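You operate a simulated robot arm through the tools that you are given. There is no shell and no other tool.

You run a simulated robot arm. Do the job below in one go: nothing can be reset, and whatever is moved stays where it is left.

TASK
Switch the console seat switch on. Shut the upper cabinet drawer. Take the blue bottle from the top of the dark bench and leave it on the top of the long check table. Stack the can labelled "seal oil" from the top of the dark bench on top of the can that says "grease". Take the brown packing block and put it on the blue tank card. Take the orange bottle and leave it on the top of the hose bench. Fetch the work lamp on the tray table and set it on the top of the steel table. Take the shim of the far cab with the largest size on its label from the top of the packing block table and put it in the inside of the white tray by the air unit. Put the rubber block from the top of the check bench on top of the round filter there. Take the white block on the top of the check bench and put it away on the low end of the roller lane. Put the small carton that says "fuses" from the top of the check bench on top of the black round pad and the small carton marked "clips" on top of the roof coil. Put the grey vice block on the worktop before the pick bins away on the top of the drawer cabinet. Do these in any order. Set down upright: blue bottle, orange bottle, work lamp on the tray table, small carton, grey vice block.

The check looks at the end state, three seconds after you hand in, the way a careful person would. Anything else that was tipped, shoved, dropped, spilled or broken makes it a failure. Lids that push on must go on centred and level and be pressed home; caps that screw on are set level and turned clockwise until they are tight.

THE ROBOT
A 7-joint arm with a vacuum gripper on a trunk, on a base that drives. Base frame: it is fixed to the floor where the robot stands at the start and does not move with it; the origin is under the middle of the robot, x ahead of it, y to its left, z up; the surface under the hand at the start is at about z = 1.102. Readings come in m, rad, newtons and seconds.
Its first joint turns from -2.897 to 2.897 rad. Places, roughly: blue bottle [2, 3.25, 1]; blue can, green grease can, white can [2, 3.25, 1]; blue tank card [3.25, -9.25, 1]; brown packing block [2, -8.5, 0.75]; console seat switch [0.6, 0, 1.1]; grey vice block (7x4x7 cm) [-0.4, -9.4, 0.9]; inside of the white tray by the air unit (14x16 cm [2.78, -11.12, 0.8]; low end of the roller lane (34x22 cm) [0.12, -11.12, 0.8]; orange bottle [1.75, -8.75, 1]; roof coil (16x16x4 cm) [4.6, 0.3, 0.9]; round filter (7x7x10 cm) [5, -0.3, 0.9]; round pad (17x26x4 cm) [4.4, 1.2, 0.9]; rubber block [5, 0, 0.75]; shim of the far cab [1.75, -8.75, 0.75]; small carton [4.25, 1, 1]; top of the drawer cabinet [2.8, 3.4, 0.9]; top of the hose bench (15x12 cm) [3.74, -9.04, 0.88]; top of the long check table [4.9, 4, 0.8]; top of the steel table (57x13 cm) [3.02, -9.28, 0.88]; upper cabinet drawer [2.7, 2.9, 0.7]; white block [4.75, 0, 1]; work lamp on the tray table (8x5x8 cm) [1.9, -8.8, 0.9]. Payload 1.06 kg.
Tool frame: the origin (TCP) lies in the middle of the cups' lips, and z points out of the cups. The gripper has 1 cup of 0.024 m across, covering 0.024 by 0.024 m (tool x, y); the bellows give 0.008 m. With the vacuum on, a cup seals on a smooth face that it is pressed against (1 to 4 N); it does not hold porous or soft things. The pull reaches 23 N.
Orientation is that of the tool frame in the base frame, as a unit quaternion [x, y, z, w]. With the cups facing straight down, the tool's x points along the base's -x, its y along +y and its z along -z.

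THE INTERFACE
- The arm moves only by the tool step_arm. Its argument "increments" is a list of rows, each an object (a shift or turn left out is 0, a gripper value left out holds the last) with "xyz": the shift along the tool's x, y, z in units of 250 mm (1.0 is 250 mm), a list of three; "dr": the turn, a rotation vector about the tool's x, y, z in units of 120 degrees (1.0 is 120 degrees), a list of three; "valve": the vacuum: 1 switches it on, 0 off. In form: [{"xyz": [x, y, z], "dr": [ax, ay, az], "valve": valve}, ...]. A call has 1 to 20 rows; each row is the pose to reach, as a shift and turn from the pose commanded when the call began, along the tool's axes at that moment. A call with a number of a shift or a turn outside -1 to 1 is refused whole. Rows are played at 5 a second. More than 0.05 m and 0.15 rad between two rows, or a gripper value outside its range, and nothing of the call is played. Where a pose cannot be reached the arm comes as near as it can. A force on the tool above 40 N (or 10 N above the force at the start of the call, whichever is more), or a blocked arm, ends the call early, and 0.2 s more pass. The pull builds up within a second once a cup has sealed. Time passes only in rows, and 0.2 s behind the last, so rows that repeat a pose give it time. The reply holds the time, the measured pose of the TCP, the force on the tool along the base axes and the pull of the vacuum, in the units named above and with some noise, with the torque about the TCP (base axes, N m) and any sound that the robot's microphone picked up.
- Cameras (640 x 400 px; columns grow to the right, rows downward): "scene" is now at [0.1951, 0.2004, 1.5159]; the picture's right is [-0.08, -1.00, 0.00], its down [-0.29, 0.02, -0.96] and it looks along [0.95, -0.07, -0.29] (base axes); focal length 272 px, centre (320, 200). "wrist" rides on the gripper at [0.078, 0.019, -0.096] in the tool frame; the picture's right is [-0.24, 0.97, 0.00], its down [-0.71, -0.17, -0.69] and it looks along [-0.67, -0.16, 0.73] (tool axes); focal length 243 px, centre (320, 200). There is no depth. A picture from a camera that has moved, and an enlarged one, comes with that camera's place and axes in the base frame and with its lens.
- camera(camera): a new picture of that camera. The clock stands still meanwhile.
- steer(legs): drives the robot by 1 to 6 legs, each [ahead, left, turn to the left] in m, m and rad, along the robot's own axes; the way and the turn of a leg run together, so that a leg with both is an arc; at most 1.5 m and 3.142 rad a leg. The arm and the cameras ride along, it lands a little off, and it stops where it bumps. It gives what a move gives.
- head_to(pan, tilt): turns the head with the scene camera to pan (to the left, within 2.094 rad either way) and tilt (down, from -0.506 to 1.204), counted from straight ahead of the robot. It gives what a move gives.
- inspect(camera, box): a new picture of the part [left, top, right, bottom] of that camera's present view, enlarged. The clock stands still meanwhile.
- close_job(): hands the job in; it is judged then, once.

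Places have to be worked out from the pictures, the camera data and where the tool is seen. Switch the vacuum off and draw the arm clear of the work before you hand the job in, unless the task says otherwise.

The tools are called after "Emit:" as a command line: name --argument value ..., lists and objects as JSON in quotes. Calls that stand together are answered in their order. step_arm: Moves the arm, as the interface text tells. Its arguments: {"type":"object","properties":{"increments":{"type":"array"}},"required":["increments"]} The other tools are called the same way: steer (legs) drives the base; head_to (pan, tilt) turns the head that bears the scene camera; camera (camera) takes a picture; inspect (camera, box) takes an enlarged picture of a part of a camera's view; close_job () hands the job in.

At the start:

```text
time: 0.0
tool_pos: [0.5337, 0.1877, 1.4271]
orientation: [0.0, 1.0, 0.0, 0.0]
contact_force: [0.1, 0.7, 0.3]
wrist_torque: [0.01, 0.01, 0.02]
pull: 0.1
robot x, y, heading: [0.0013, -0.0017, -0.003]
head pan, tilt: [-0.075, 0.291]
```

scene: 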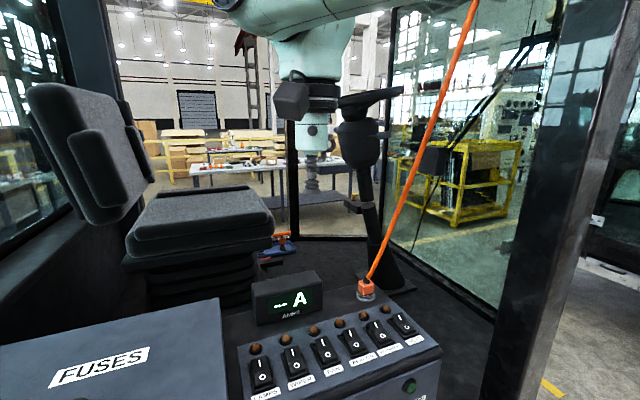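
wrist: 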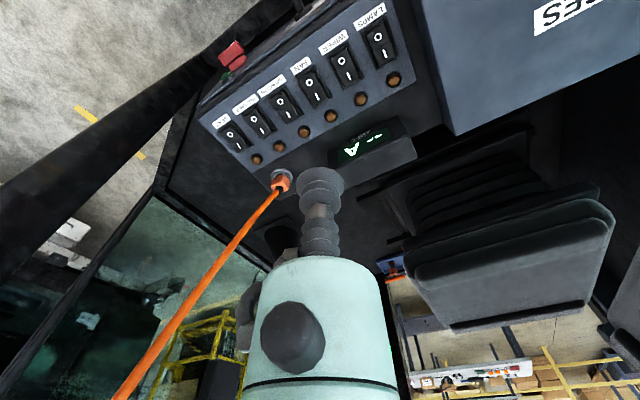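

I see a console with six rocker switches in front of me. I'll enlarge it to read the labels.

Emit:
inspect --camera "scene" --box '[220, 260, 460, 400]'

Emit:
inspect --camera "wrist" --box '[180, 0, 440, 180]'

```text
2.67 times, centred on (340, 330) of scene
camera zoom: at [0.1951, 0.2004, 1.5159], right [-0.08, -1.0, 0.0], down [-0.29, 0.02, -0.96], along [0.95, -0.07, -0.29], focal length 725 px, centre (267, -147)
```

zoom: 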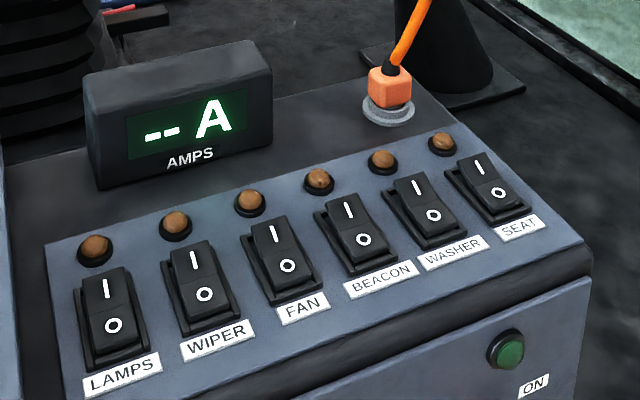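

```text
2.22 times, centred on (310, 90) of wrist
camera zoom: at [0.4549, 0.2074, 1.5221], right [0.24, 0.97, 0.0], down [0.71, -0.17, 0.69], along [0.67, -0.16, -0.73], focal length 539 px, centre (342, 444)
```

zoom: 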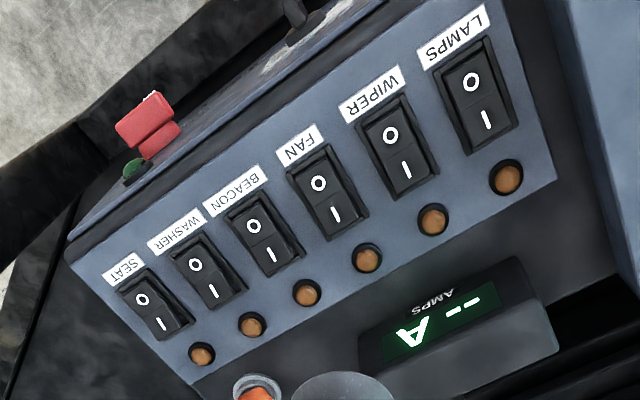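

All six rockers show O, and SEAT is the rightmost, near (0.655, 0.0, 1.11). An orange cable rises from the plug close to it and leans back over the switch, so I look around with the head before moving.

Emit:
head_to --pan -0.3 --tilt -0.3

Emit:
camera --camera "scene"

Emit:
head_to --pan -0.6 --tilt 0.7

Emit:
camera --camera "scene"

Emit:
head_to --pan -1.6 --tilt 0.3

Emit:
camera --camera "scene"

Emit:
head_to --pan 1.2 --tilt 0.3

Emit:
camera --camera "scene"

Emit:
head_to --pan 2.09 --tilt 0.3

Emit:
camera --camera "scene"

```text
time: 1.0
tool_pos: [0.5335, 0.1873, 1.4258]
orientation: [-0.001, 1.0, 0.0, 0.001]
contact_force: [0.4, 0.4, 0.0]
wrist_torque: [0.03, -0.01, 0.01]
pull: 0.1
robot x, y, heading: [0.0004, -0.0004, -0.002]
head pan, tilt: [-0.3, -0.3]
```

```text
taken
camera scene: at [0.1771, 0.1843, 1.5683], right [-0.3, -0.96, 0.0], down [0.28, -0.09, -0.96], along [0.91, -0.28, 0.29], focal length 272 px, centre (320, 200)
```

scene: 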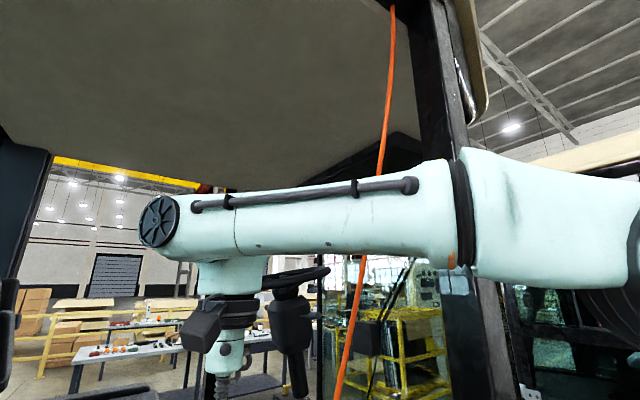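

```text
time: 2.3
tool_pos: [0.5334, 0.1872, 1.4269]
orientation: [0.001, 1.0, -0.001, 0.0]
contact_force: [0.8, -0.3, 0.0]
wrist_torque: [0.0, 0.02, 0.03]
pull: 0.0
robot x, y, heading: [-0.0004, 0.0011, 0.004]
head pan, tilt: [-0.6, 0.7]
```

```text
taken
camera scene: at [0.1721, 0.1595, 1.479], right [-0.56, -0.83, 0.0], down [-0.53, 0.36, -0.77], along [0.63, -0.43, -0.64], focal length 272 px, centre (320, 200)
```

scene: 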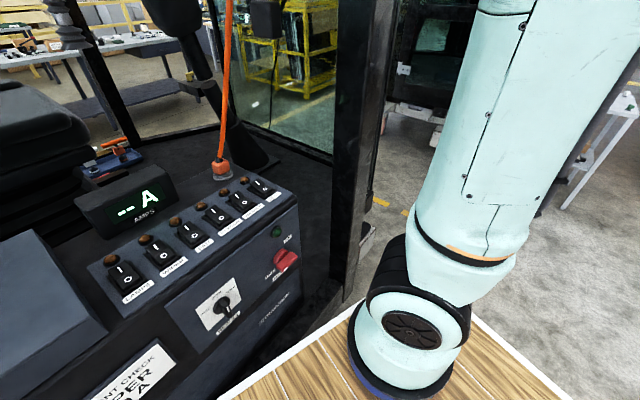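

```text
time: 3.5
tool_pos: [0.5335, 0.1883, 1.4267]
orientation: [0.001, 1.0, 0.0, 0.0]
contact_force: [0.1, 0.4, 0.3]
wrist_torque: [-0.03, -0.01, -0.01]
pull: 0.1
robot x, y, heading: [-0.0052, 0.0004, -0.0]
head pan, tilt: [-1.6, 0.3]
```

```text
taken
camera scene: at [0.0993, 0.1142, 1.5151], right [-1.0, 0.03, 0.0], down [0.01, 0.3, -0.96], along [-0.03, -0.95, -0.3], focal length 272 px, centre (320, 200)
```

scene: 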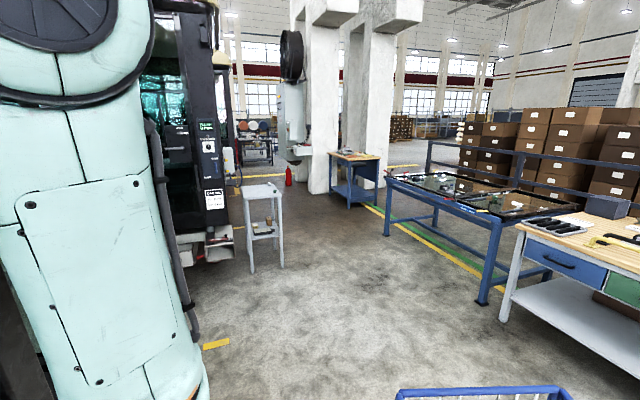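

```text
time: 6.0
tool_pos: [0.5324, 0.1886, 1.4263]
orientation: [0.0, 1.0, 0.0, 0.0]
contact_force: [0.2, -0.4, 0.0]
wrist_torque: [0.05, 0.0, 0.0]
pull: 0.0
robot x, y, heading: [0.0015, 0.0045, -0.002]
head pan, tilt: [1.201, 0.3]
```

```text
taken
camera scene: at [0.1358, 0.2945, 1.5151], right [0.93, -0.36, 0.0], down [-0.11, -0.28, -0.96], along [0.35, 0.89, -0.3], focal length 272 px, centre (320, 200)
```

scene: 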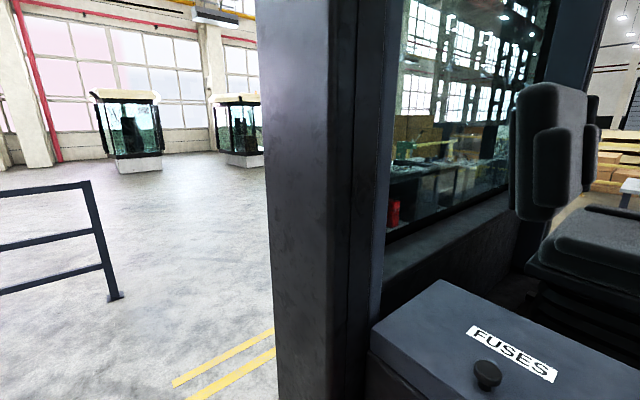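

```text
time: 7.2
tool_pos: [0.5327, 0.1871, 1.4273]
orientation: [-0.001, 1.0, 0.0, 0.0]
contact_force: [-0.7, 0.2, -0.6]
wrist_torque: [0.0, -0.01, 0.03]
pull: 0.1
robot x, y, heading: [0.0023, 0.0002, -0.005]
head pan, tilt: [2.089, 0.3]
```

```text
taken
camera scene: at [0.0558, 0.2886, 1.5151], right [0.87, 0.49, 0.0], down [0.15, -0.26, -0.96], along [-0.47, 0.83, -0.3], focal length 272 px, centre (320, 200)
```

scene: 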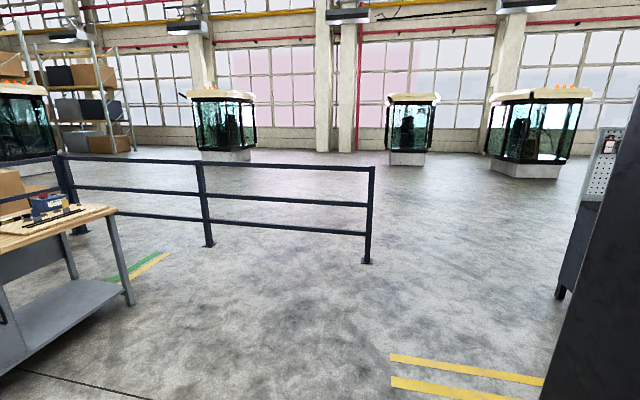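

The console's front has more controls (a rotary knob, a red and a green button) and a printed sign. I turn back to read them.

Emit:
head_to --pan -0.3 --tilt 0.9

Emit:
camera --camera "scene"

Emit:
inspect --camera "scene" --box '[100, 80, 420, 280]'

Emit:
inspect --camera "scene" --box '[100, 200, 420, 400]'

```text
time: 9.4
tool_pos: [0.5336, 0.1871, 1.4267]
orientation: [0.0, 1.0, 0.0, 0.0]
contact_force: [0.9, 0.2, -0.6]
wrist_torque: [0.04, 0.01, -0.01]
pull: 0.1
robot x, y, heading: [0.0024, -0.0017, 0.005]
head pan, tilt: [-0.3, 0.901]
```

```text
taken
camera scene: at [0.1741, 0.1852, 1.4628], right [-0.3, -0.96, 0.0], down [-0.75, 0.23, -0.62], along [0.59, -0.18, -0.78], focal length 272 px, centre (320, 200)
```

scene: 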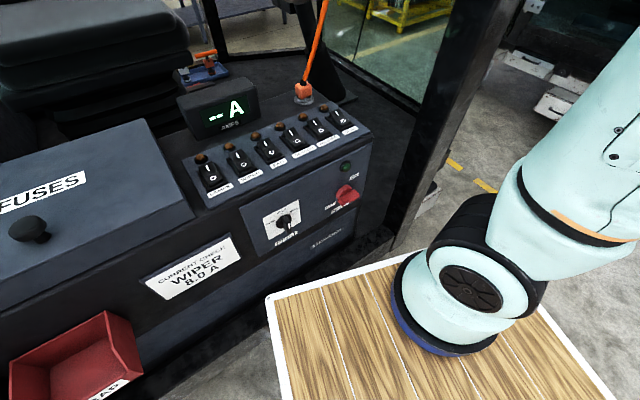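

```text
2.00 times, centred on (260, 180) of scene
camera zoom: at [0.1741, 0.1852, 1.4628], right [-0.3, -0.96, 0.0], down [-0.75, 0.23, -0.62], along [0.59, -0.18, -0.78], focal length 544 px, centre (440, 240)
```

zoom: 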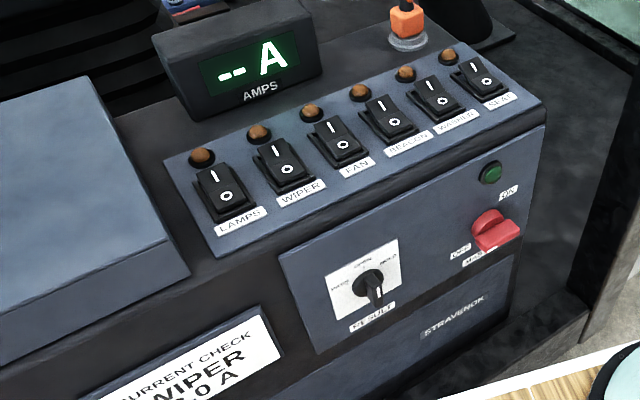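

```text
2.00 times, centred on (260, 300) of scene
camera zoom: at [0.1741, 0.1852, 1.4628], right [-0.3, -0.96, 0.0], down [-0.75, 0.23, -0.62], along [0.59, -0.18, -0.78], focal length 544 px, centre (440, 0)
```

zoom: 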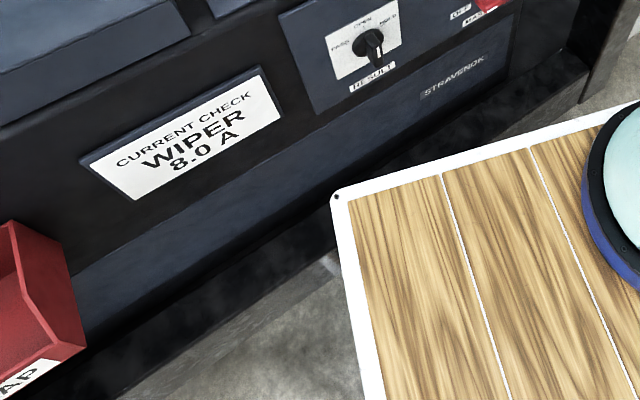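

Only the SEAT rocker is asked for and the master knob is at OFF, so I leave every other control alone. I tilt the hand 45° to come from the robot's side, which keeps it clear of the cable that runs over the switch.

Emit:
step_arm --increments '[{"xyz": [0.036, -0.058, 0.065], "dr": [0, -0.0625, 0]}, {"xyz": [0.072, -0.117, 0.13], "dr": [0, -0.125, 0]}, {"xyz": [0.108, -0.175, 0.195], "dr": [0, -0.1875, 0]}, {"xyz": [0.144, -0.233, 0.26], "dr": [0, -0.25, 0]}, {"xyz": [0.18, -0.292, 0.325], "dr": [0, -0.3125, 0]}, {"xyz": [0.215, -0.35, 0.39], "dr": [0, -0.375, 0]}, {"xyz": [0.215, -0.35, 0.39], "dr": [0, -0.375, 0]}]'

Emit:
camera --camera "wrist"

Emit:
camera --camera "scene"

```text
time: 11.0
tool_pos: [0.4792, 0.099, 1.3298]
orientation: [0.0, 0.923, 0.0, 0.384]
contact_force: [-0.6, 0.3, 0.4]
wrist_torque: [0.04, -0.04, 0.0]
pull: 0.1
robot x, y, heading: [0.0024, 0.0008, 0.0]
head pan, tilt: [-0.3, 0.901]
```

```text
taken
camera wrist: at [0.3564, 0.1188, 1.341], right [0.17, 0.97, 0.17], down [0.02, -0.17, 0.99], along [0.99, -0.16, -0.04], focal length 243 px, centre (320, 200)
```

wrist: 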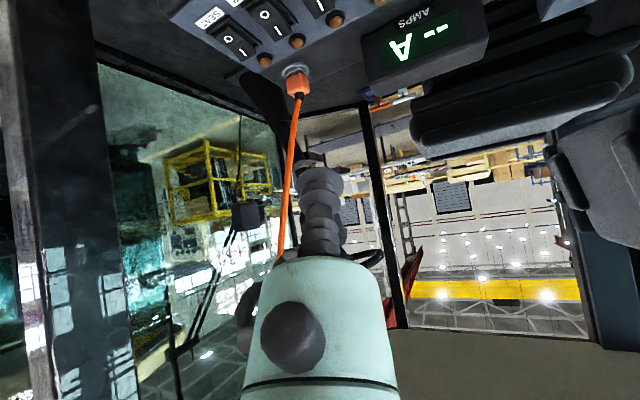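

```text
taken
camera scene: at [0.1742, 0.1852, 1.4628], right [-0.3, -0.96, 0.0], down [-0.75, 0.23, -0.62], along [0.59, -0.18, -0.78], focal length 272 px, centre (320, 200)
```

scene: 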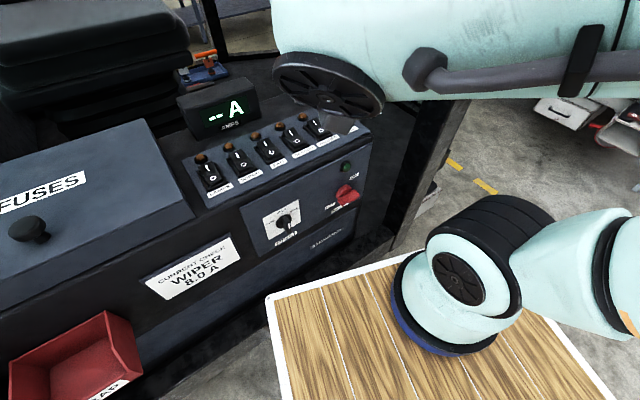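

The tilt worked without contact. I zoom on the SEAT switch in the wrist view to refine its place.

Emit:
inspect --camera "wrist" --box '[160, 0, 340, 110]'

Emit:
inspect --camera "scene" --box '[240, 90, 400, 190]'

```text
3.56 times, centred on (250, 55) of wrist
camera zoom: at [0.3564, 0.1188, 1.341], right [0.17, 0.97, 0.17], down [0.02, -0.17, 0.99], along [0.99, -0.16, -0.04], focal length 863 px, centre (569, 716)
```

zoom: 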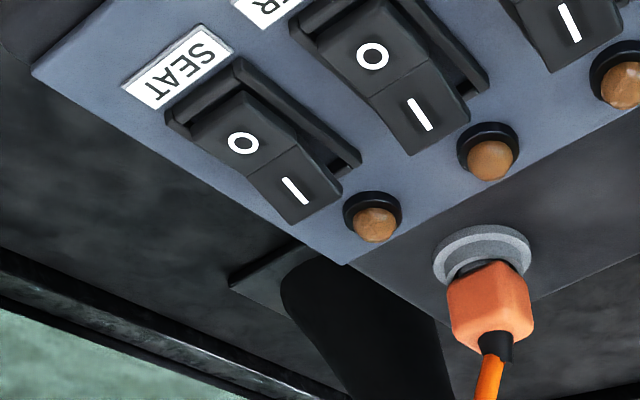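

```text
4.00 times, centred on (320, 140) of scene
camera zoom: at [0.1742, 0.1852, 1.4628], right [-0.3, -0.96, 0.0], down [-0.75, 0.23, -0.62], along [0.59, -0.18, -0.78], focal length 1087 px, centre (320, 440)
```

zoom: 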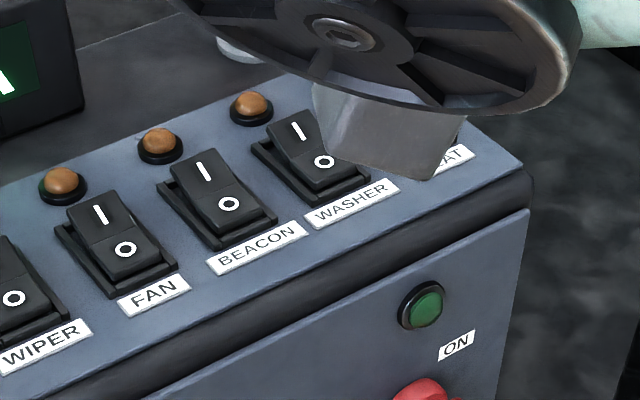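

The I half of SEAT is at about (0.652, 0.003, 1.117), standing proud of a nearly flat panel. I move the tilted cup to 5 cm short of it.

Emit:
step_arm --increments '[{"xyz": [0.017, -0.064, 0.1503]}, {"xyz": [0.034, -0.128, 0.3005]}, {"xyz": [0.051, -0.192, 0.4508]}, {"xyz": [0.068, -0.256, 0.601]}, {"xyz": [0.085, -0.32, 0.7513]}, {"xyz": [0.102, -0.384, 0.9016]}, {"xyz": [0.102, -0.384, 0.9016]}]'

Emit:
camera --camera "wrist"

Emit:
camera --camera "scene"

```text
time: 12.6
tool_pos: [0.6211, 0.0047, 1.1517]
orientation: [-0.001, 0.924, 0.001, 0.382]
contact_force: [-0.3, -0.2, 0.0]
wrist_torque: [0.03, -0.02, 0.02]
pull: 0.0
robot x, y, heading: [0.0007, 0.0014, -0.002]
head pan, tilt: [-0.3, 0.901]
```

```text
taken
camera wrist: at [0.4979, 0.0243, 1.1632], right [0.17, 0.97, 0.17], down [0.02, -0.17, 0.99], along [0.99, -0.16, -0.04], focal length 243 px, centre (320, 200)
```

wrist: 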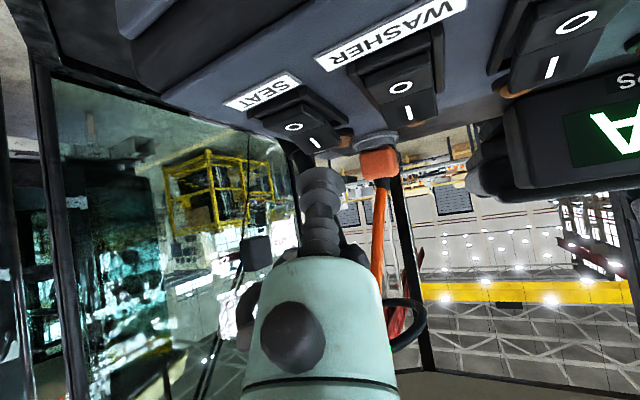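

```text
taken
camera scene: at [0.174, 0.1852, 1.4628], right [-0.3, -0.96, 0.0], down [-0.75, 0.23, -0.62], along [0.59, -0.18, -0.78], focal length 272 px, centre (320, 200)
```

scene: 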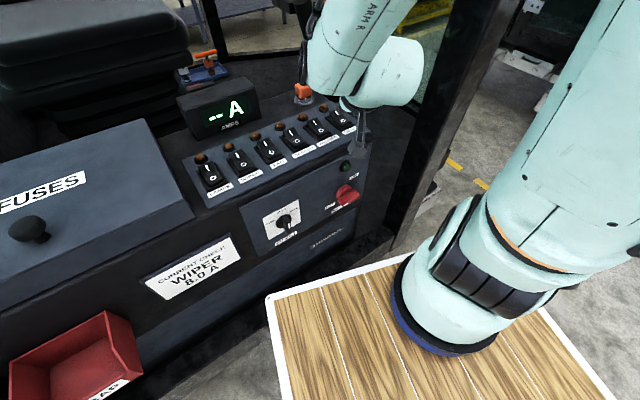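

The hand is in front of the switch with no contact force. I zoom in to check the gap to the cable and the aim.

Emit:
inspect --camera "scene" --box '[260, 0, 460, 160]'

Emit:
inspect --camera "wrist" --box '[220, 70, 420, 270]'

```text
2.50 times, centred on (360, 80) of scene
camera zoom: at [0.174, 0.1852, 1.4628], right [-0.3, -0.96, 0.0], down [-0.75, 0.23, -0.62], along [0.59, -0.18, -0.78], focal length 679 px, centre (220, 500)
```

zoom: 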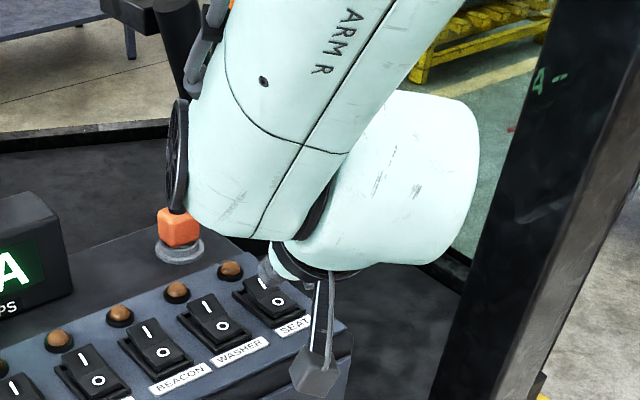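

```text
2.00 times, centred on (320, 170) of wrist
camera zoom: at [0.4979, 0.0243, 1.1632], right [0.17, 0.97, 0.17], down [0.02, -0.17, 0.99], along [0.99, -0.16, -0.04], focal length 485 px, centre (320, 260)
```

zoom: 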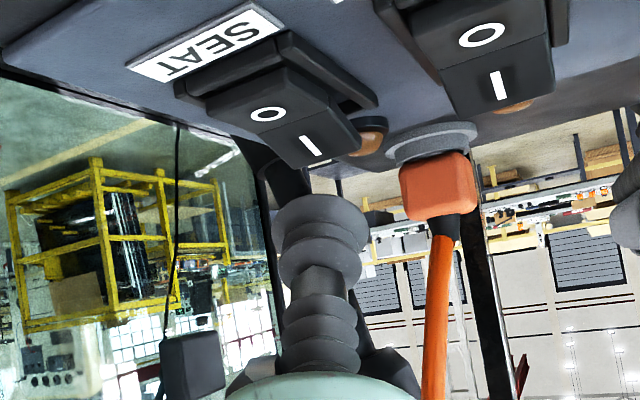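

The cup is lined up on the I half and the cable lies beyond the hand. I press along the tool axis in small steps, then back off.

Emit:
step_arm --increments '[{"xyz": [0, 0, 0.1]}, {"xyz": [0, 0, 0.16]}, {"xyz": [0, 0, 0.19]}, {"xyz": [0, 0, 0.21]}, {"xyz": [0, 0, 0.23]}, {"xyz": [0, 0, 0.25]}, {"xyz": [0, 0, 0.27]}]'

Emit:
inspect --camera "wrist" --box '[220, 70, 420, 270]'

```text
time: 13.6
tool_pos: [0.6596, 0.0045, 1.1164]
orientation: [0.0, 0.921, 0.002, 0.388]
contact_force: [-1.9, -1.0, 22.8]
wrist_torque: [-0.03, 0.44, 0.05]
pull: 0.0
robot x, y, heading: [-0.0009, 0.0004, 0.001]
head pan, tilt: [-0.3, 0.901]
stopped in row 5: the force on the tool passed its limit at 48 N (the readings are from after the stop); the commanded pose is now the measured one
```

```text
2.00 times, centred on (320, 170) of wrist
camera zoom: at [0.5375, 0.0246, 1.128], right [0.16, 0.97, 0.17], down [0.01, -0.17, 0.98], along [0.99, -0.16, -0.03], focal length 485 px, centre (320, 260)
```

zoom: 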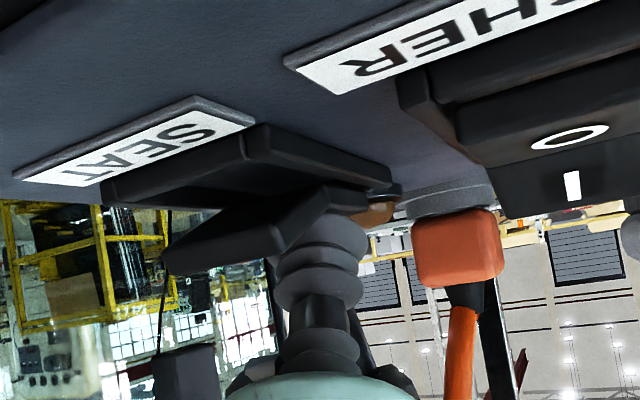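

The rocker has tipped over: the O half now stands up. I back away along the tool axis and verify.

Emit:
step_arm --increments '[{"xyz": [0, 0, -0.1]}, {"xyz": [0, 0, -0.2]}, {"xyz": [0, 0, -0.36]}, {"xyz": [0, 0, -0.52]}, {"xyz": [0, 0.1, -0.7]}, {"xyz": [0, 0.2, -0.85]}, {"xyz": [0, 0.3, -1.0]}]'

Emit:
camera --camera "scene"

Emit:
inspect --camera "wrist" --box '[160, 0, 340, 110]'

```text
refused: row 5 steps farther than a row can; nothing moved
```

```text
taken
camera scene: at [0.1732, 0.1852, 1.4629], right [-0.3, -0.96, 0.0], down [-0.75, 0.23, -0.62], along [0.59, -0.18, -0.78], focal length 272 px, centre (320, 200)
```

scene: 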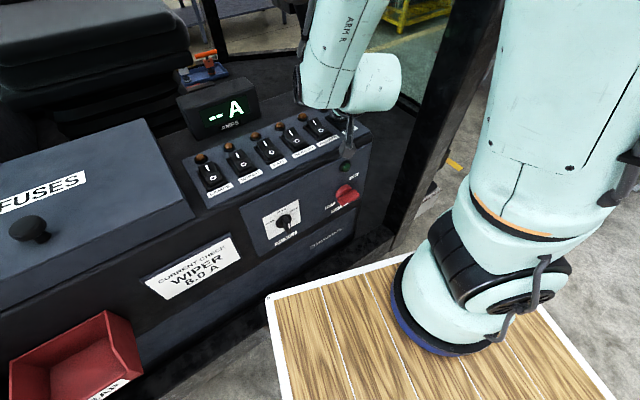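

```text
3.56 times, centred on (250, 55) of wrist
camera zoom: at [0.5375, 0.0246, 1.128], right [0.16, 0.97, 0.17], down [0.01, -0.17, 0.98], along [0.99, -0.16, -0.03], focal length 863 px, centre (569, 716)
```

zoom: 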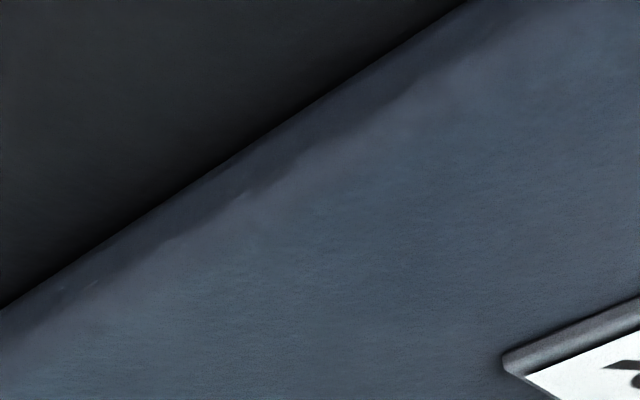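

The retreat was refused for one overlong row, so I repeat it with shorter steps.

Emit:
step_arm --increments '[{"xyz": [0, 0, -0.1]}, {"xyz": [0, 0, -0.2]}, {"xyz": [0, 0, -0.36]}, {"xyz": [0, 0, -0.52]}, {"xyz": [0, 0.1, -0.67]}, {"xyz": [0, 0.2, -0.82]}, {"xyz": [0, 0.3, -0.97]}]'

Emit:
camera --camera "scene"

Emit:
inspect --camera "wrist" --box '[160, 0, 340, 110]'

```text
time: 15.2
tool_pos: [0.4887, 0.063, 1.2765]
orientation: [0.022, 0.93, 0.009, 0.367]
contact_force: [0.2, -1.0, -0.4]
wrist_torque: [0.03, -0.02, 0.04]
pull: 0.1
robot x, y, heading: [-0.0006, 0.0012, 0.002]
head pan, tilt: [-0.3, 0.901]
```

```text
taken
camera scene: at [0.1538, 0.2041, 1.4398], right [-0.06, -1.0, 0.0], down [-0.95, 0.06, -0.31], along [0.3, -0.02, -0.95], focal length 272 px, centre (320, 200)
```

scene: 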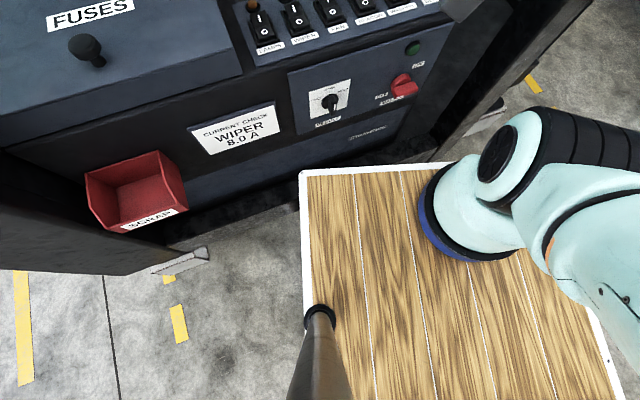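

```text
3.56 times, centred on (250, 55) of wrist
camera zoom: at [0.3667, 0.0866, 1.2935], right [0.2, 0.96, 0.19], down [0.04, -0.21, 0.98], along [0.98, -0.19, -0.08], focal length 863 px, centre (569, 716)
```

zoom: 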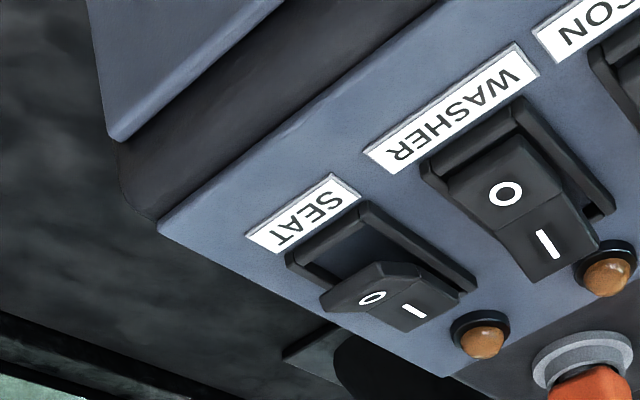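

SEAT is now at I. The head camera's axes changed though the head was not commanded, and the arm sits a little off its command, so the elbow may be leaning on the head; I look before moving on.

Emit:
step_arm --increments '[{"xyz": [0, 0, 0]}]'

Emit:
camera --camera "wrist"

Emit:
camera --camera "scene"

```text
time: 15.6
tool_pos: [0.488, 0.065, 1.2781]
orientation: [0.019, 0.929, 0.009, 0.371]
contact_force: [-0.4, -0.3, -0.1]
wrist_torque: [0.0, -0.04, 0.0]
pull: 0.1
robot x, y, heading: [-0.0014, 0.002, 0.001]
head pan, tilt: [-0.3, 0.901]
```

```text
taken
camera wrist: at [0.366, 0.0877, 1.2944], right [0.2, 0.96, 0.19], down [0.04, -0.2, 0.98], along [0.98, -0.19, -0.08], focal length 243 px, centre (320, 200)
```

wrist: 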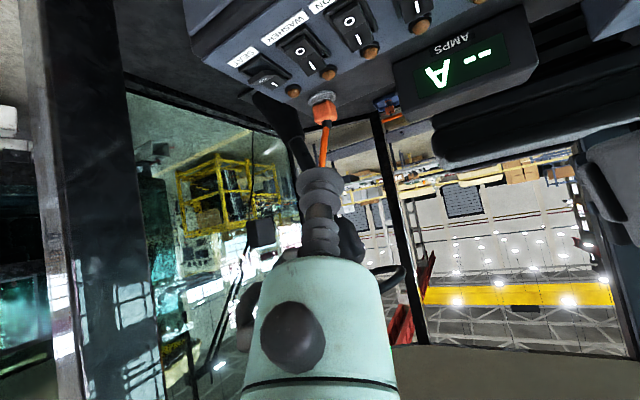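

```text
taken
camera scene: at [0.1532, 0.2049, 1.4398], right [-0.05, -1.0, 0.0], down [-0.95, 0.05, -0.31], along [0.31, -0.02, -0.95], focal length 272 px, centre (320, 200)
```

scene: 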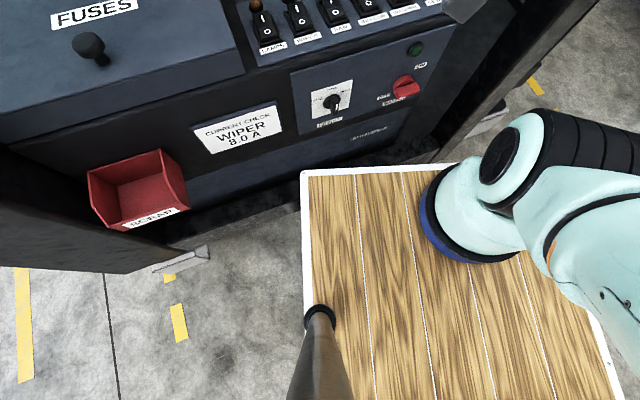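

The forearm seems to press on the head mast, so I move the hand forward and up and turn it back to straight down.

Emit:
step_arm --increments '[{"xyz": [-0.1, 0.0, 0.04], "dr": [0, 0.02, 0]}, {"xyz": [-0.2, 0.0, 0.06], "dr": [0, 0.08, 0]}, {"xyz": [-0.28, 0.05, 0.0], "dr": [0, 0.14, 0]}, {"xyz": [-0.34, 0.1, -0.05], "dr": [0, 0.2, 0]}, {"xyz": [-0.4, 0.16, -0.1], "dr": [0, 0.26, 0]}, {"xyz": [-0.44, 0.22, -0.15], "dr": [0, 0.32, 0]}, {"xyz": [-0.44, 0.28, -0.196], "dr": [0, 0.381, 0]}, {"xyz": [-0.44, 0.28, -0.196], "dr": [0, 0.381, 0]}]'

Emit:
camera --camera "scene"

```text
time: 17.4
tool_pos: [0.5302, 0.149, 1.3988]
orientation: [0.0, 1.0, 0.0, -0.003]
contact_force: [0.5, 0.0, -0.6]
wrist_torque: [-0.02, 0.01, 0.01]
pull: 0.2
robot x, y, heading: [-0.0014, 0.002, -0.0]
head pan, tilt: [-0.3, 0.901]
```

```text
taken
camera scene: at [0.174, 0.1852, 1.4628], right [-0.3, -0.96, 0.0], down [-0.75, 0.23, -0.62], along [0.59, -0.18, -0.78], focal length 272 px, centre (320, 200)
```

scene: 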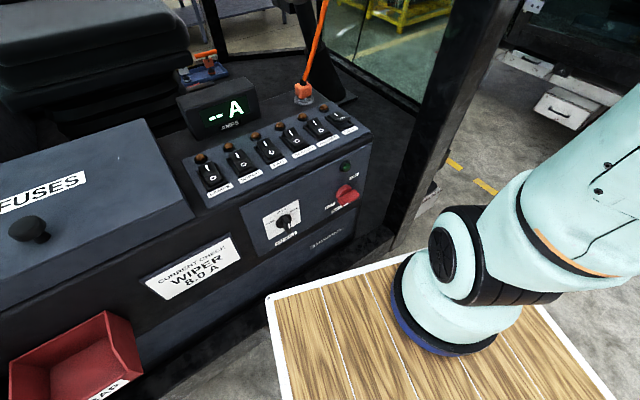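

The head is back to normal and SEAT stays on. Now I back straight out of the cab opening, then look around.

Emit:
steer --legs '[[-0.6, 0, 0]]'

Emit:
head_to --pan 0 --tilt 0.3

Emit:
camera --camera "scene"

Emit:
head_to --pan 1.0 --tilt 0.4

Emit:
camera --camera "scene"

Emit:
head_to --pan 2.09 --tilt 0.6

Emit:
camera --camera "scene"

Emit:
head_to --pan -2.09 --tilt 0.6

Emit:
camera --camera "scene"

```text
time: 20.8
tool_pos: [-0.073, 0.1473, 1.3988]
orientation: [0.001, 1.0, 0.001, -0.003]
contact_force: [-0.2, 0.4, -0.1]
wrist_torque: [-0.01, -0.01, -0.02]
pull: 0.0
robot x, y, heading: [-0.6043, 0.0029, -0.004]
head pan, tilt: [-0.3, 0.901]
```

```text
time: 21.8
tool_pos: [-0.0737, 0.148, 1.3997]
orientation: [0.002, 1.0, 0.0, -0.003]
contact_force: [-0.1, 0.5, -0.1]
wrist_torque: [-0.01, 0.01, 0.0]
pull: 0.0
robot x, y, heading: [-0.6018, 0.0009, -0.001]
head pan, tilt: [0.0, 0.3]
```

```text
taken
camera scene: at [-0.4084, 0.208, 1.515], right [0.0, -1.0, 0.0], down [-0.3, 0.0, -0.95], along [0.95, 0.0, -0.3], focal length 272 px, centre (320, 200)
```

scene: 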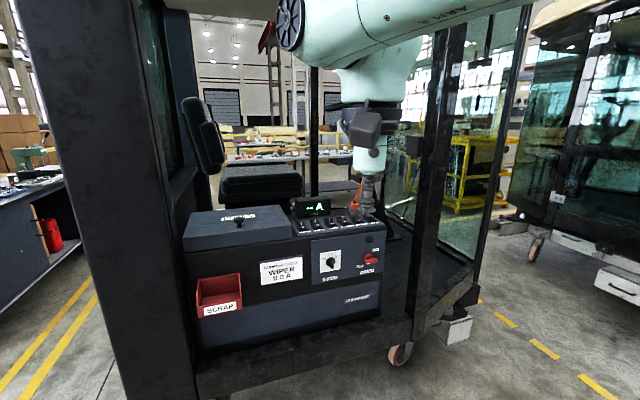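

```text
time: 23.1
tool_pos: [-0.0732, 0.1472, 1.3982]
orientation: [0.001, 1.0, 0.001, -0.003]
contact_force: [0.1, 0.6, 0.1]
wrist_torque: [0.01, 0.0, -0.01]
pull: 0.0
robot x, y, heading: [-0.6025, 0.0, -0.005]
head pan, tilt: [1.0, 0.4]
```

```text
taken
camera scene: at [-0.4513, 0.2861, 1.5058], right [0.84, -0.54, 0.0], down [-0.21, -0.33, -0.92], along [0.5, 0.77, -0.39], focal length 272 px, centre (320, 200)
```

scene: 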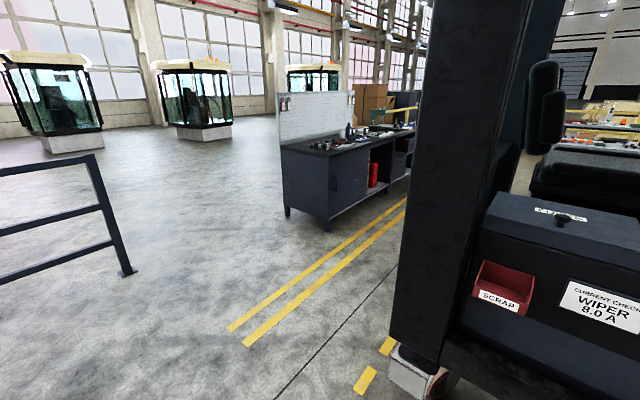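

```text
time: 24.4
tool_pos: [-0.0735, 0.1489, 1.399]
orientation: [0.002, 1.0, 0.0, -0.002]
contact_force: [-0.7, 0.8, -0.9]
wrist_torque: [0.01, 0.0, -0.02]
pull: 0.0
robot x, y, heading: [-0.6028, -0.0025, -0.008]
head pan, tilt: [2.089, 0.6]
```

```text
taken
camera scene: at [-0.5452, 0.2854, 1.4876], right [0.87, 0.49, 0.0], down [0.28, -0.49, -0.83], along [-0.41, 0.72, -0.56], focal length 272 px, centre (320, 200)
```

scene: 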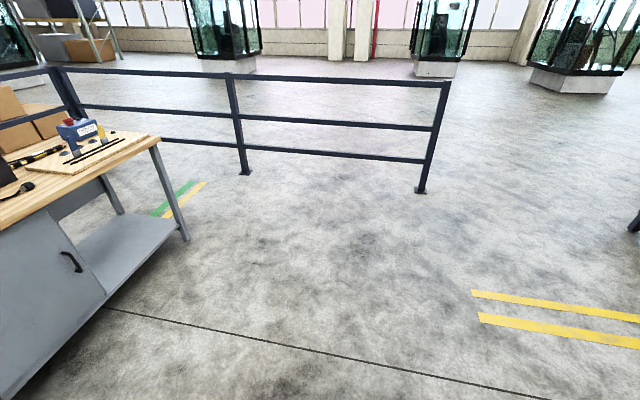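

```text
time: 27.8
tool_pos: [-0.0728, 0.1473, 1.3987]
orientation: [0.001, 1.0, 0.001, -0.004]
contact_force: [-0.1, 0.3, 0.1]
wrist_torque: [-0.02, 0.01, 0.01]
pull: 0.0
robot x, y, heading: [-0.6, 0.0018, 0.0]
head pan, tilt: [-2.089, 0.6]
```

```text
taken
camera scene: at [-0.5459, 0.1318, 1.4876], right [-0.87, 0.5, 0.0], down [0.28, 0.49, -0.83], along [-0.41, -0.72, -0.56], focal length 272 px, centre (320, 200)
```

scene: 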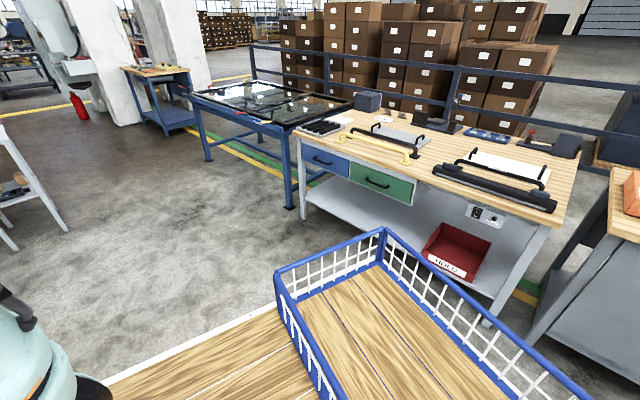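

I'm on a cart with a deck; the cab, bench and floor lines are turned about 18° from my axes, with the dark bench starting near (1.1, 2.5). I slide left into the aisle between cab and bench, turn parallel to it, and look.

Emit:
steer --legs '[[0, 1.33, 0], [0, 0, 0.314]]'

Emit:
head_to --pan 0.25 --tilt 0.35

Emit:
camera --camera "scene"

```text
time: 35.5
tool_pos: [-0.1439, 1.6406, 1.3996]
orientation: [-0.159, 0.987, 0.0, -0.003]
contact_force: [0.5, -0.1, 0.1]
wrist_torque: [-0.01, 0.0, -0.05]
pull: 0.0
robot x, y, heading: [-0.6036, 1.3315, 0.315]
head pan, tilt: [-2.089, 0.6]
```

```text
time: 37.7
tool_pos: [-0.143, 1.6399, 1.3988]
orientation: [-0.158, 0.988, 0.001, -0.004]
contact_force: [0.5, 0.5, -0.2]
wrist_torque: [0.0, -0.01, -0.01]
pull: 0.0
robot x, y, heading: [-0.6039, 1.3355, 0.318]
head pan, tilt: [0.25, 0.351]
```

```text
taken
camera scene: at [-0.4907, 1.6121, 1.5104], right [0.54, -0.84, 0.0], down [-0.29, -0.18, -0.94], along [0.79, 0.5, -0.34], focal length 272 px, centre (320, 200)
```

scene: 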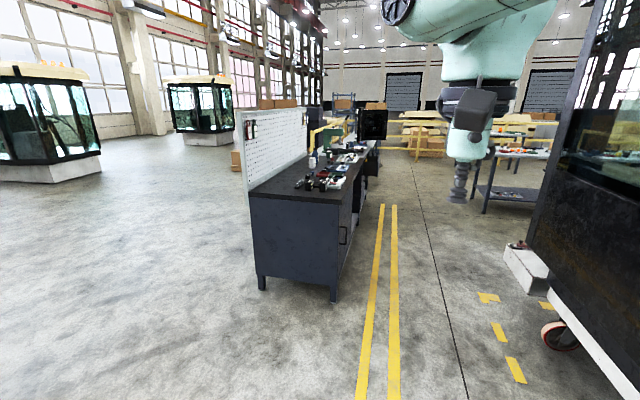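

I see the dark bench's end clearly; its front runs along the 18° direction. I zoom on what stands on it.

Emit:
inspect --camera "scene" --box '[230, 80, 410, 200]'

```text
3.33 times, centred on (320, 140) of scene
camera zoom: at [-0.4907, 1.6121, 1.5104], right [0.54, -0.84, 0.0], down [-0.29, -0.18, -0.94], along [0.79, 0.5, -0.34], focal length 906 px, centre (320, 400)
```

zoom: 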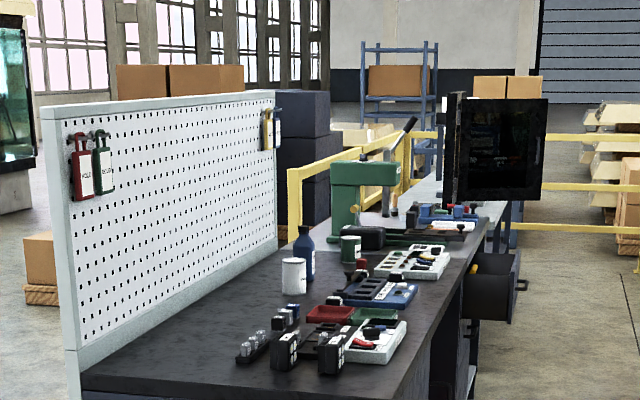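

The bottle, white can and green can stand near e1≈2.6–3.1 along the bench, with an open drawer jutting out just beyond. I drive up the aisle and turn to face the bench.

Emit:
steer --legs '[[1.45, 0, 0], [1.4, 0, 0]]'

Emit:
head_to --pan 0.6 --tilt 0.6

Emit:
camera --camera "scene"

```text
time: 51.5
tool_pos: [2.5579, 2.5463, 1.3992]
orientation: [-0.163, 0.987, 0.0, -0.003]
contact_force: [-0.1, 0.3, -0.5]
wrist_torque: [0.03, -0.02, -0.01]
pull: 0.1
robot x, y, heading: [2.1065, 2.2353, 0.325]
head pan, tilt: [0.25, 0.351]
```

```text
time: 52.3
tool_pos: [2.5578, 2.5464, 1.3991]
orientation: [-0.163, 0.987, 0.0, -0.002]
contact_force: [0.8, -0.5, 0.0]
wrist_torque: [0.0, 0.0, -0.01]
pull: 0.0
robot x, y, heading: [2.1011, 2.2359, 0.329]
head pan, tilt: [0.6, 0.6]
```

```text
taken
camera scene: at [2.186, 2.5347, 1.4877], right [0.8, -0.6, 0.0], down [-0.34, -0.45, -0.83], along [0.5, 0.66, -0.56], focal length 272 px, centre (320, 200)
```

scene: 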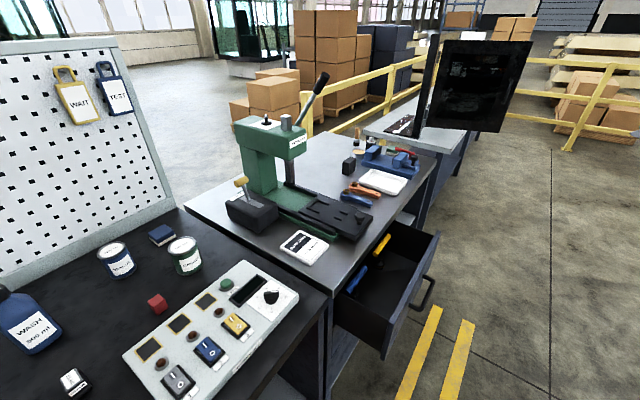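

I'm beside the bench: bottle, two labelled cans, and beyond them the cabinet with the open drawer holding tools. I zoom in to read labels.

Emit:
inspect --camera "scene" --box '[0, 200, 240, 400]'

Emit:
inspect --camera "scene" --box '[200, 60, 480, 360]'

```text
2.00 times, centred on (120, 300) of scene
camera zoom: at [2.186, 2.5347, 1.4877], right [0.8, -0.6, 0.0], down [-0.34, -0.45, -0.83], along [0.5, 0.66, -0.56], focal length 544 px, centre (720, 0)
```

zoom: 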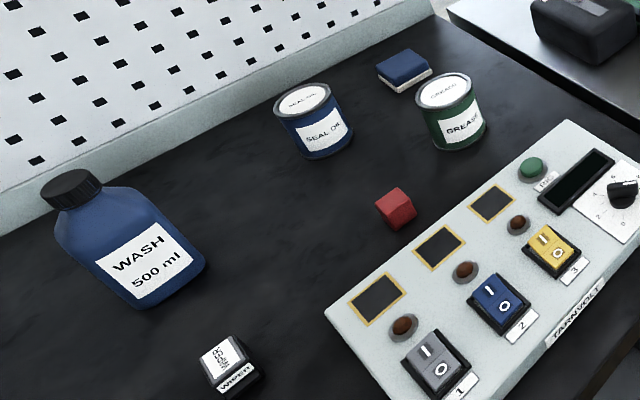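

```text
1.33 times, centred on (340, 210) of scene
camera zoom: at [2.186, 2.5347, 1.4877], right [0.8, -0.6, 0.0], down [-0.34, -0.45, -0.83], along [0.5, 0.66, -0.56], focal length 362 px, centre (293, 187)
```

zoom: 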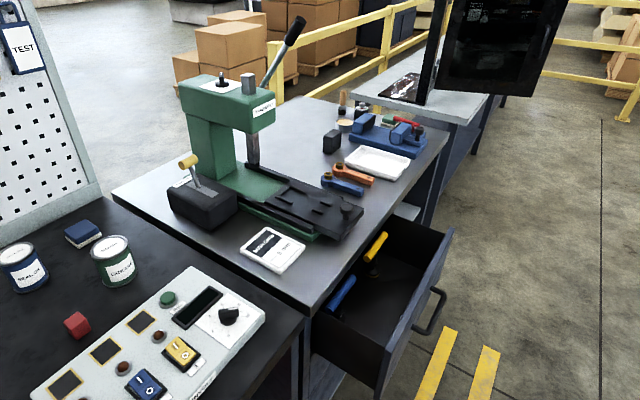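

The blue can is SEAL OIL and the green one GREASE. I turn to face the bench.

Emit:
steer --legs '[[0, 0, 1.56]]'

Emit:
head_to --pan -0.2 --tilt 0.6

Emit:
camera --camera "scene"

Emit:
camera --camera "wrist"

```text
time: 56.5
tool_pos: [1.8036, 2.6975, 1.3999]
orientation: [0.805, -0.593, 0.002, 0.002]
contact_force: [0.0, 0.2, -0.6]
wrist_torque: [0.03, 0.01, 0.01]
pull: 0.1
robot x, y, heading: [2.1054, 2.2368, 1.87]
head pan, tilt: [0.6, 0.6]
```

```text
time: 57.6
tool_pos: [1.8047, 2.6977, 1.3984]
orientation: [0.805, -0.593, 0.002, 0.003]
contact_force: [-0.3, 0.2, -0.3]
wrist_torque: [-0.01, 0.04, -0.03]
pull: 0.0
robot x, y, heading: [2.1072, 2.2352, 1.868]
head pan, tilt: [-0.201, 0.6]
```

```text
taken
camera scene: at [1.8665, 2.3542, 1.4876], right [0.99, 0.1, 0.0], down [0.06, -0.56, -0.83], along [-0.08, 0.82, -0.56], focal length 272 px, centre (320, 200)
```

scene: 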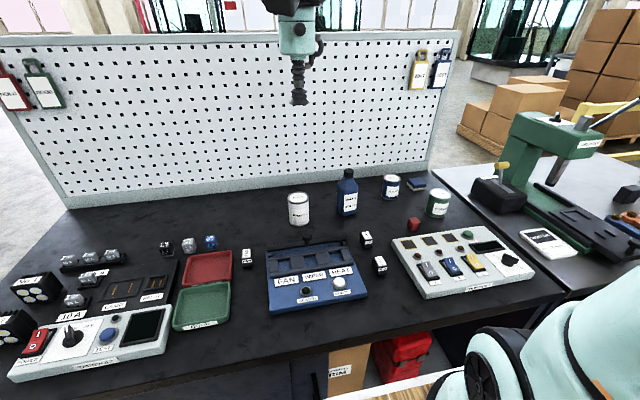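

```text
taken
camera wrist: at [1.8095, 2.619, 1.4946], right [-1.0, -0.06, 0.0], down [-0.05, 0.73, 0.68], along [-0.04, 0.68, -0.73], focal length 243 px, centre (320, 200)
```

wrist: 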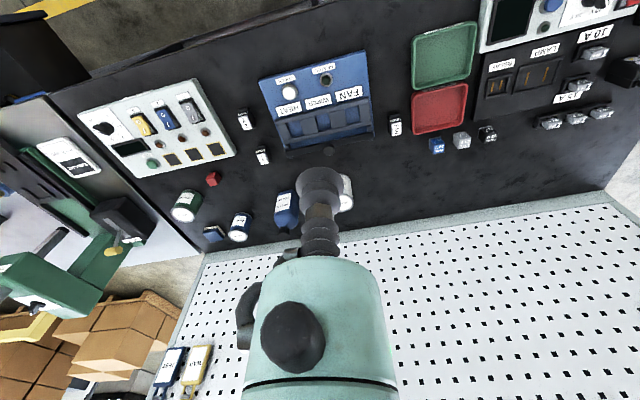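

I zoom both views around the cans and bottle to triangulate them.

Emit:
inspect --camera "scene" --box '[270, 150, 470, 275]'

Emit:
inspect --camera "wrist" --box '[160, 120, 360, 245]'

```text
3.20 times, centred on (370, 212) of scene
camera zoom: at [1.8665, 2.3542, 1.4876], right [0.99, 0.1, 0.0], down [0.06, -0.56, -0.83], along [-0.08, 0.82, -0.56], focal length 870 px, centre (160, 160)
```

zoom: 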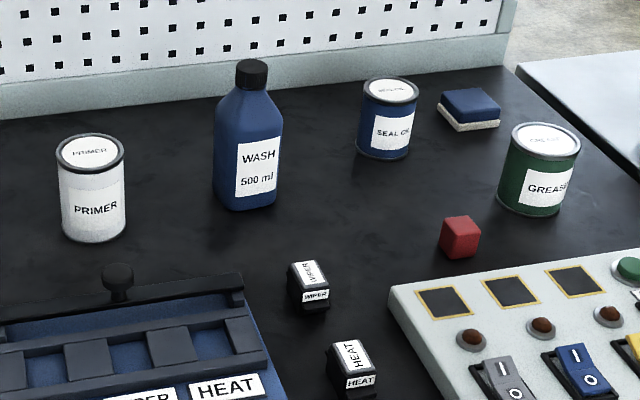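

```text
3.20 times, centred on (260, 182) of wrist
camera zoom: at [1.8095, 2.619, 1.4946], right [-1.0, -0.06, 0.0], down [-0.05, 0.73, 0.68], along [-0.04, 0.68, -0.73], focal length 776 px, centre (512, 256)
```

zoom: 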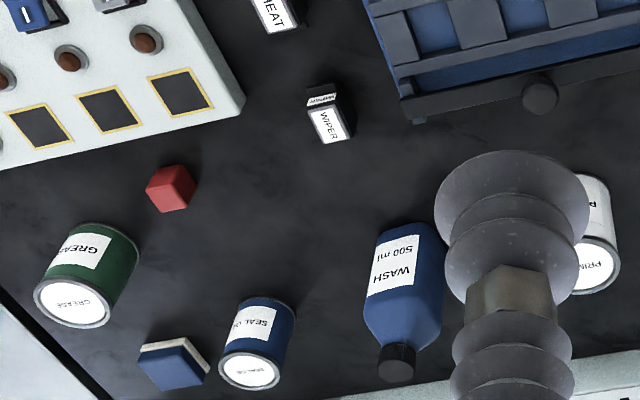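

Triangulated: SEAL OIL lid ≈ (2.064, 3.346, 0.934), GREASE lid ≈ (2.220, 3.225, 0.949), bottle cap ≈ (1.882, 3.20, 1.03). The blue can is too far from here, so I inch forward and to the right, staying clear of the drawer.

Emit:
steer --legs '[[0.08, -0.2, 0.012]]'

Emit:
head_to --pan 0.0 --tilt 0.8

Emit:
camera --camera "scene"

Emit:
camera --camera "wrist"

```text
time: 59.2
tool_pos: [1.9623, 2.8295, 1.3998]
orientation: [0.808, -0.589, 0.002, 0.001]
contact_force: [0.6, 0.0, 0.4]
wrist_torque: [0.0, -0.01, 0.02]
pull: 0.0
robot x, y, heading: [2.2674, 2.3726, 1.884]
head pan, tilt: [-0.201, 0.6]
```

```text
time: 60.0
tool_pos: [1.9643, 2.8294, 1.3987]
orientation: [0.808, -0.589, 0.002, 0.002]
contact_force: [0.0, 0.4, -1.0]
wrist_torque: [-0.01, -0.03, -0.02]
pull: 0.0
robot x, y, heading: [2.2708, 2.3671, 1.881]
head pan, tilt: [0.0, 0.799]
```

```text
taken
camera scene: at [2.0142, 2.4761, 1.4708], right [0.95, 0.31, 0.0], down [0.22, -0.68, -0.7], along [-0.21, 0.66, -0.72], focal length 272 px, centre (320, 200)
```

scene: 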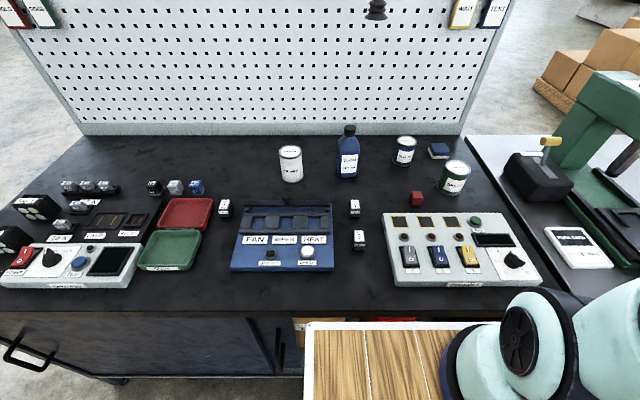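

```text
taken
camera wrist: at [1.9692, 2.7513, 1.4946], right [-1.0, -0.07, 0.0], down [-0.05, 0.73, 0.68], along [-0.05, 0.68, -0.73], focal length 243 px, centre (320, 200)
```

wrist: 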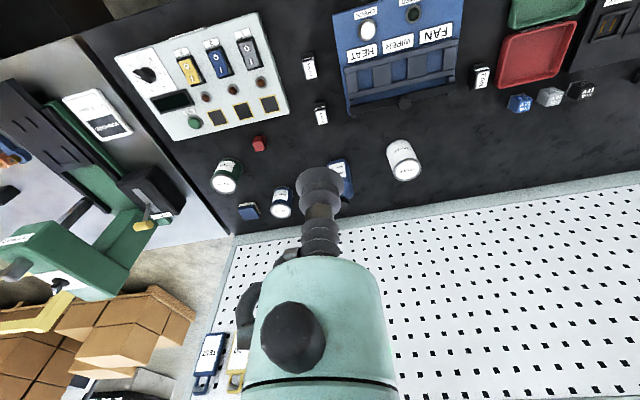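

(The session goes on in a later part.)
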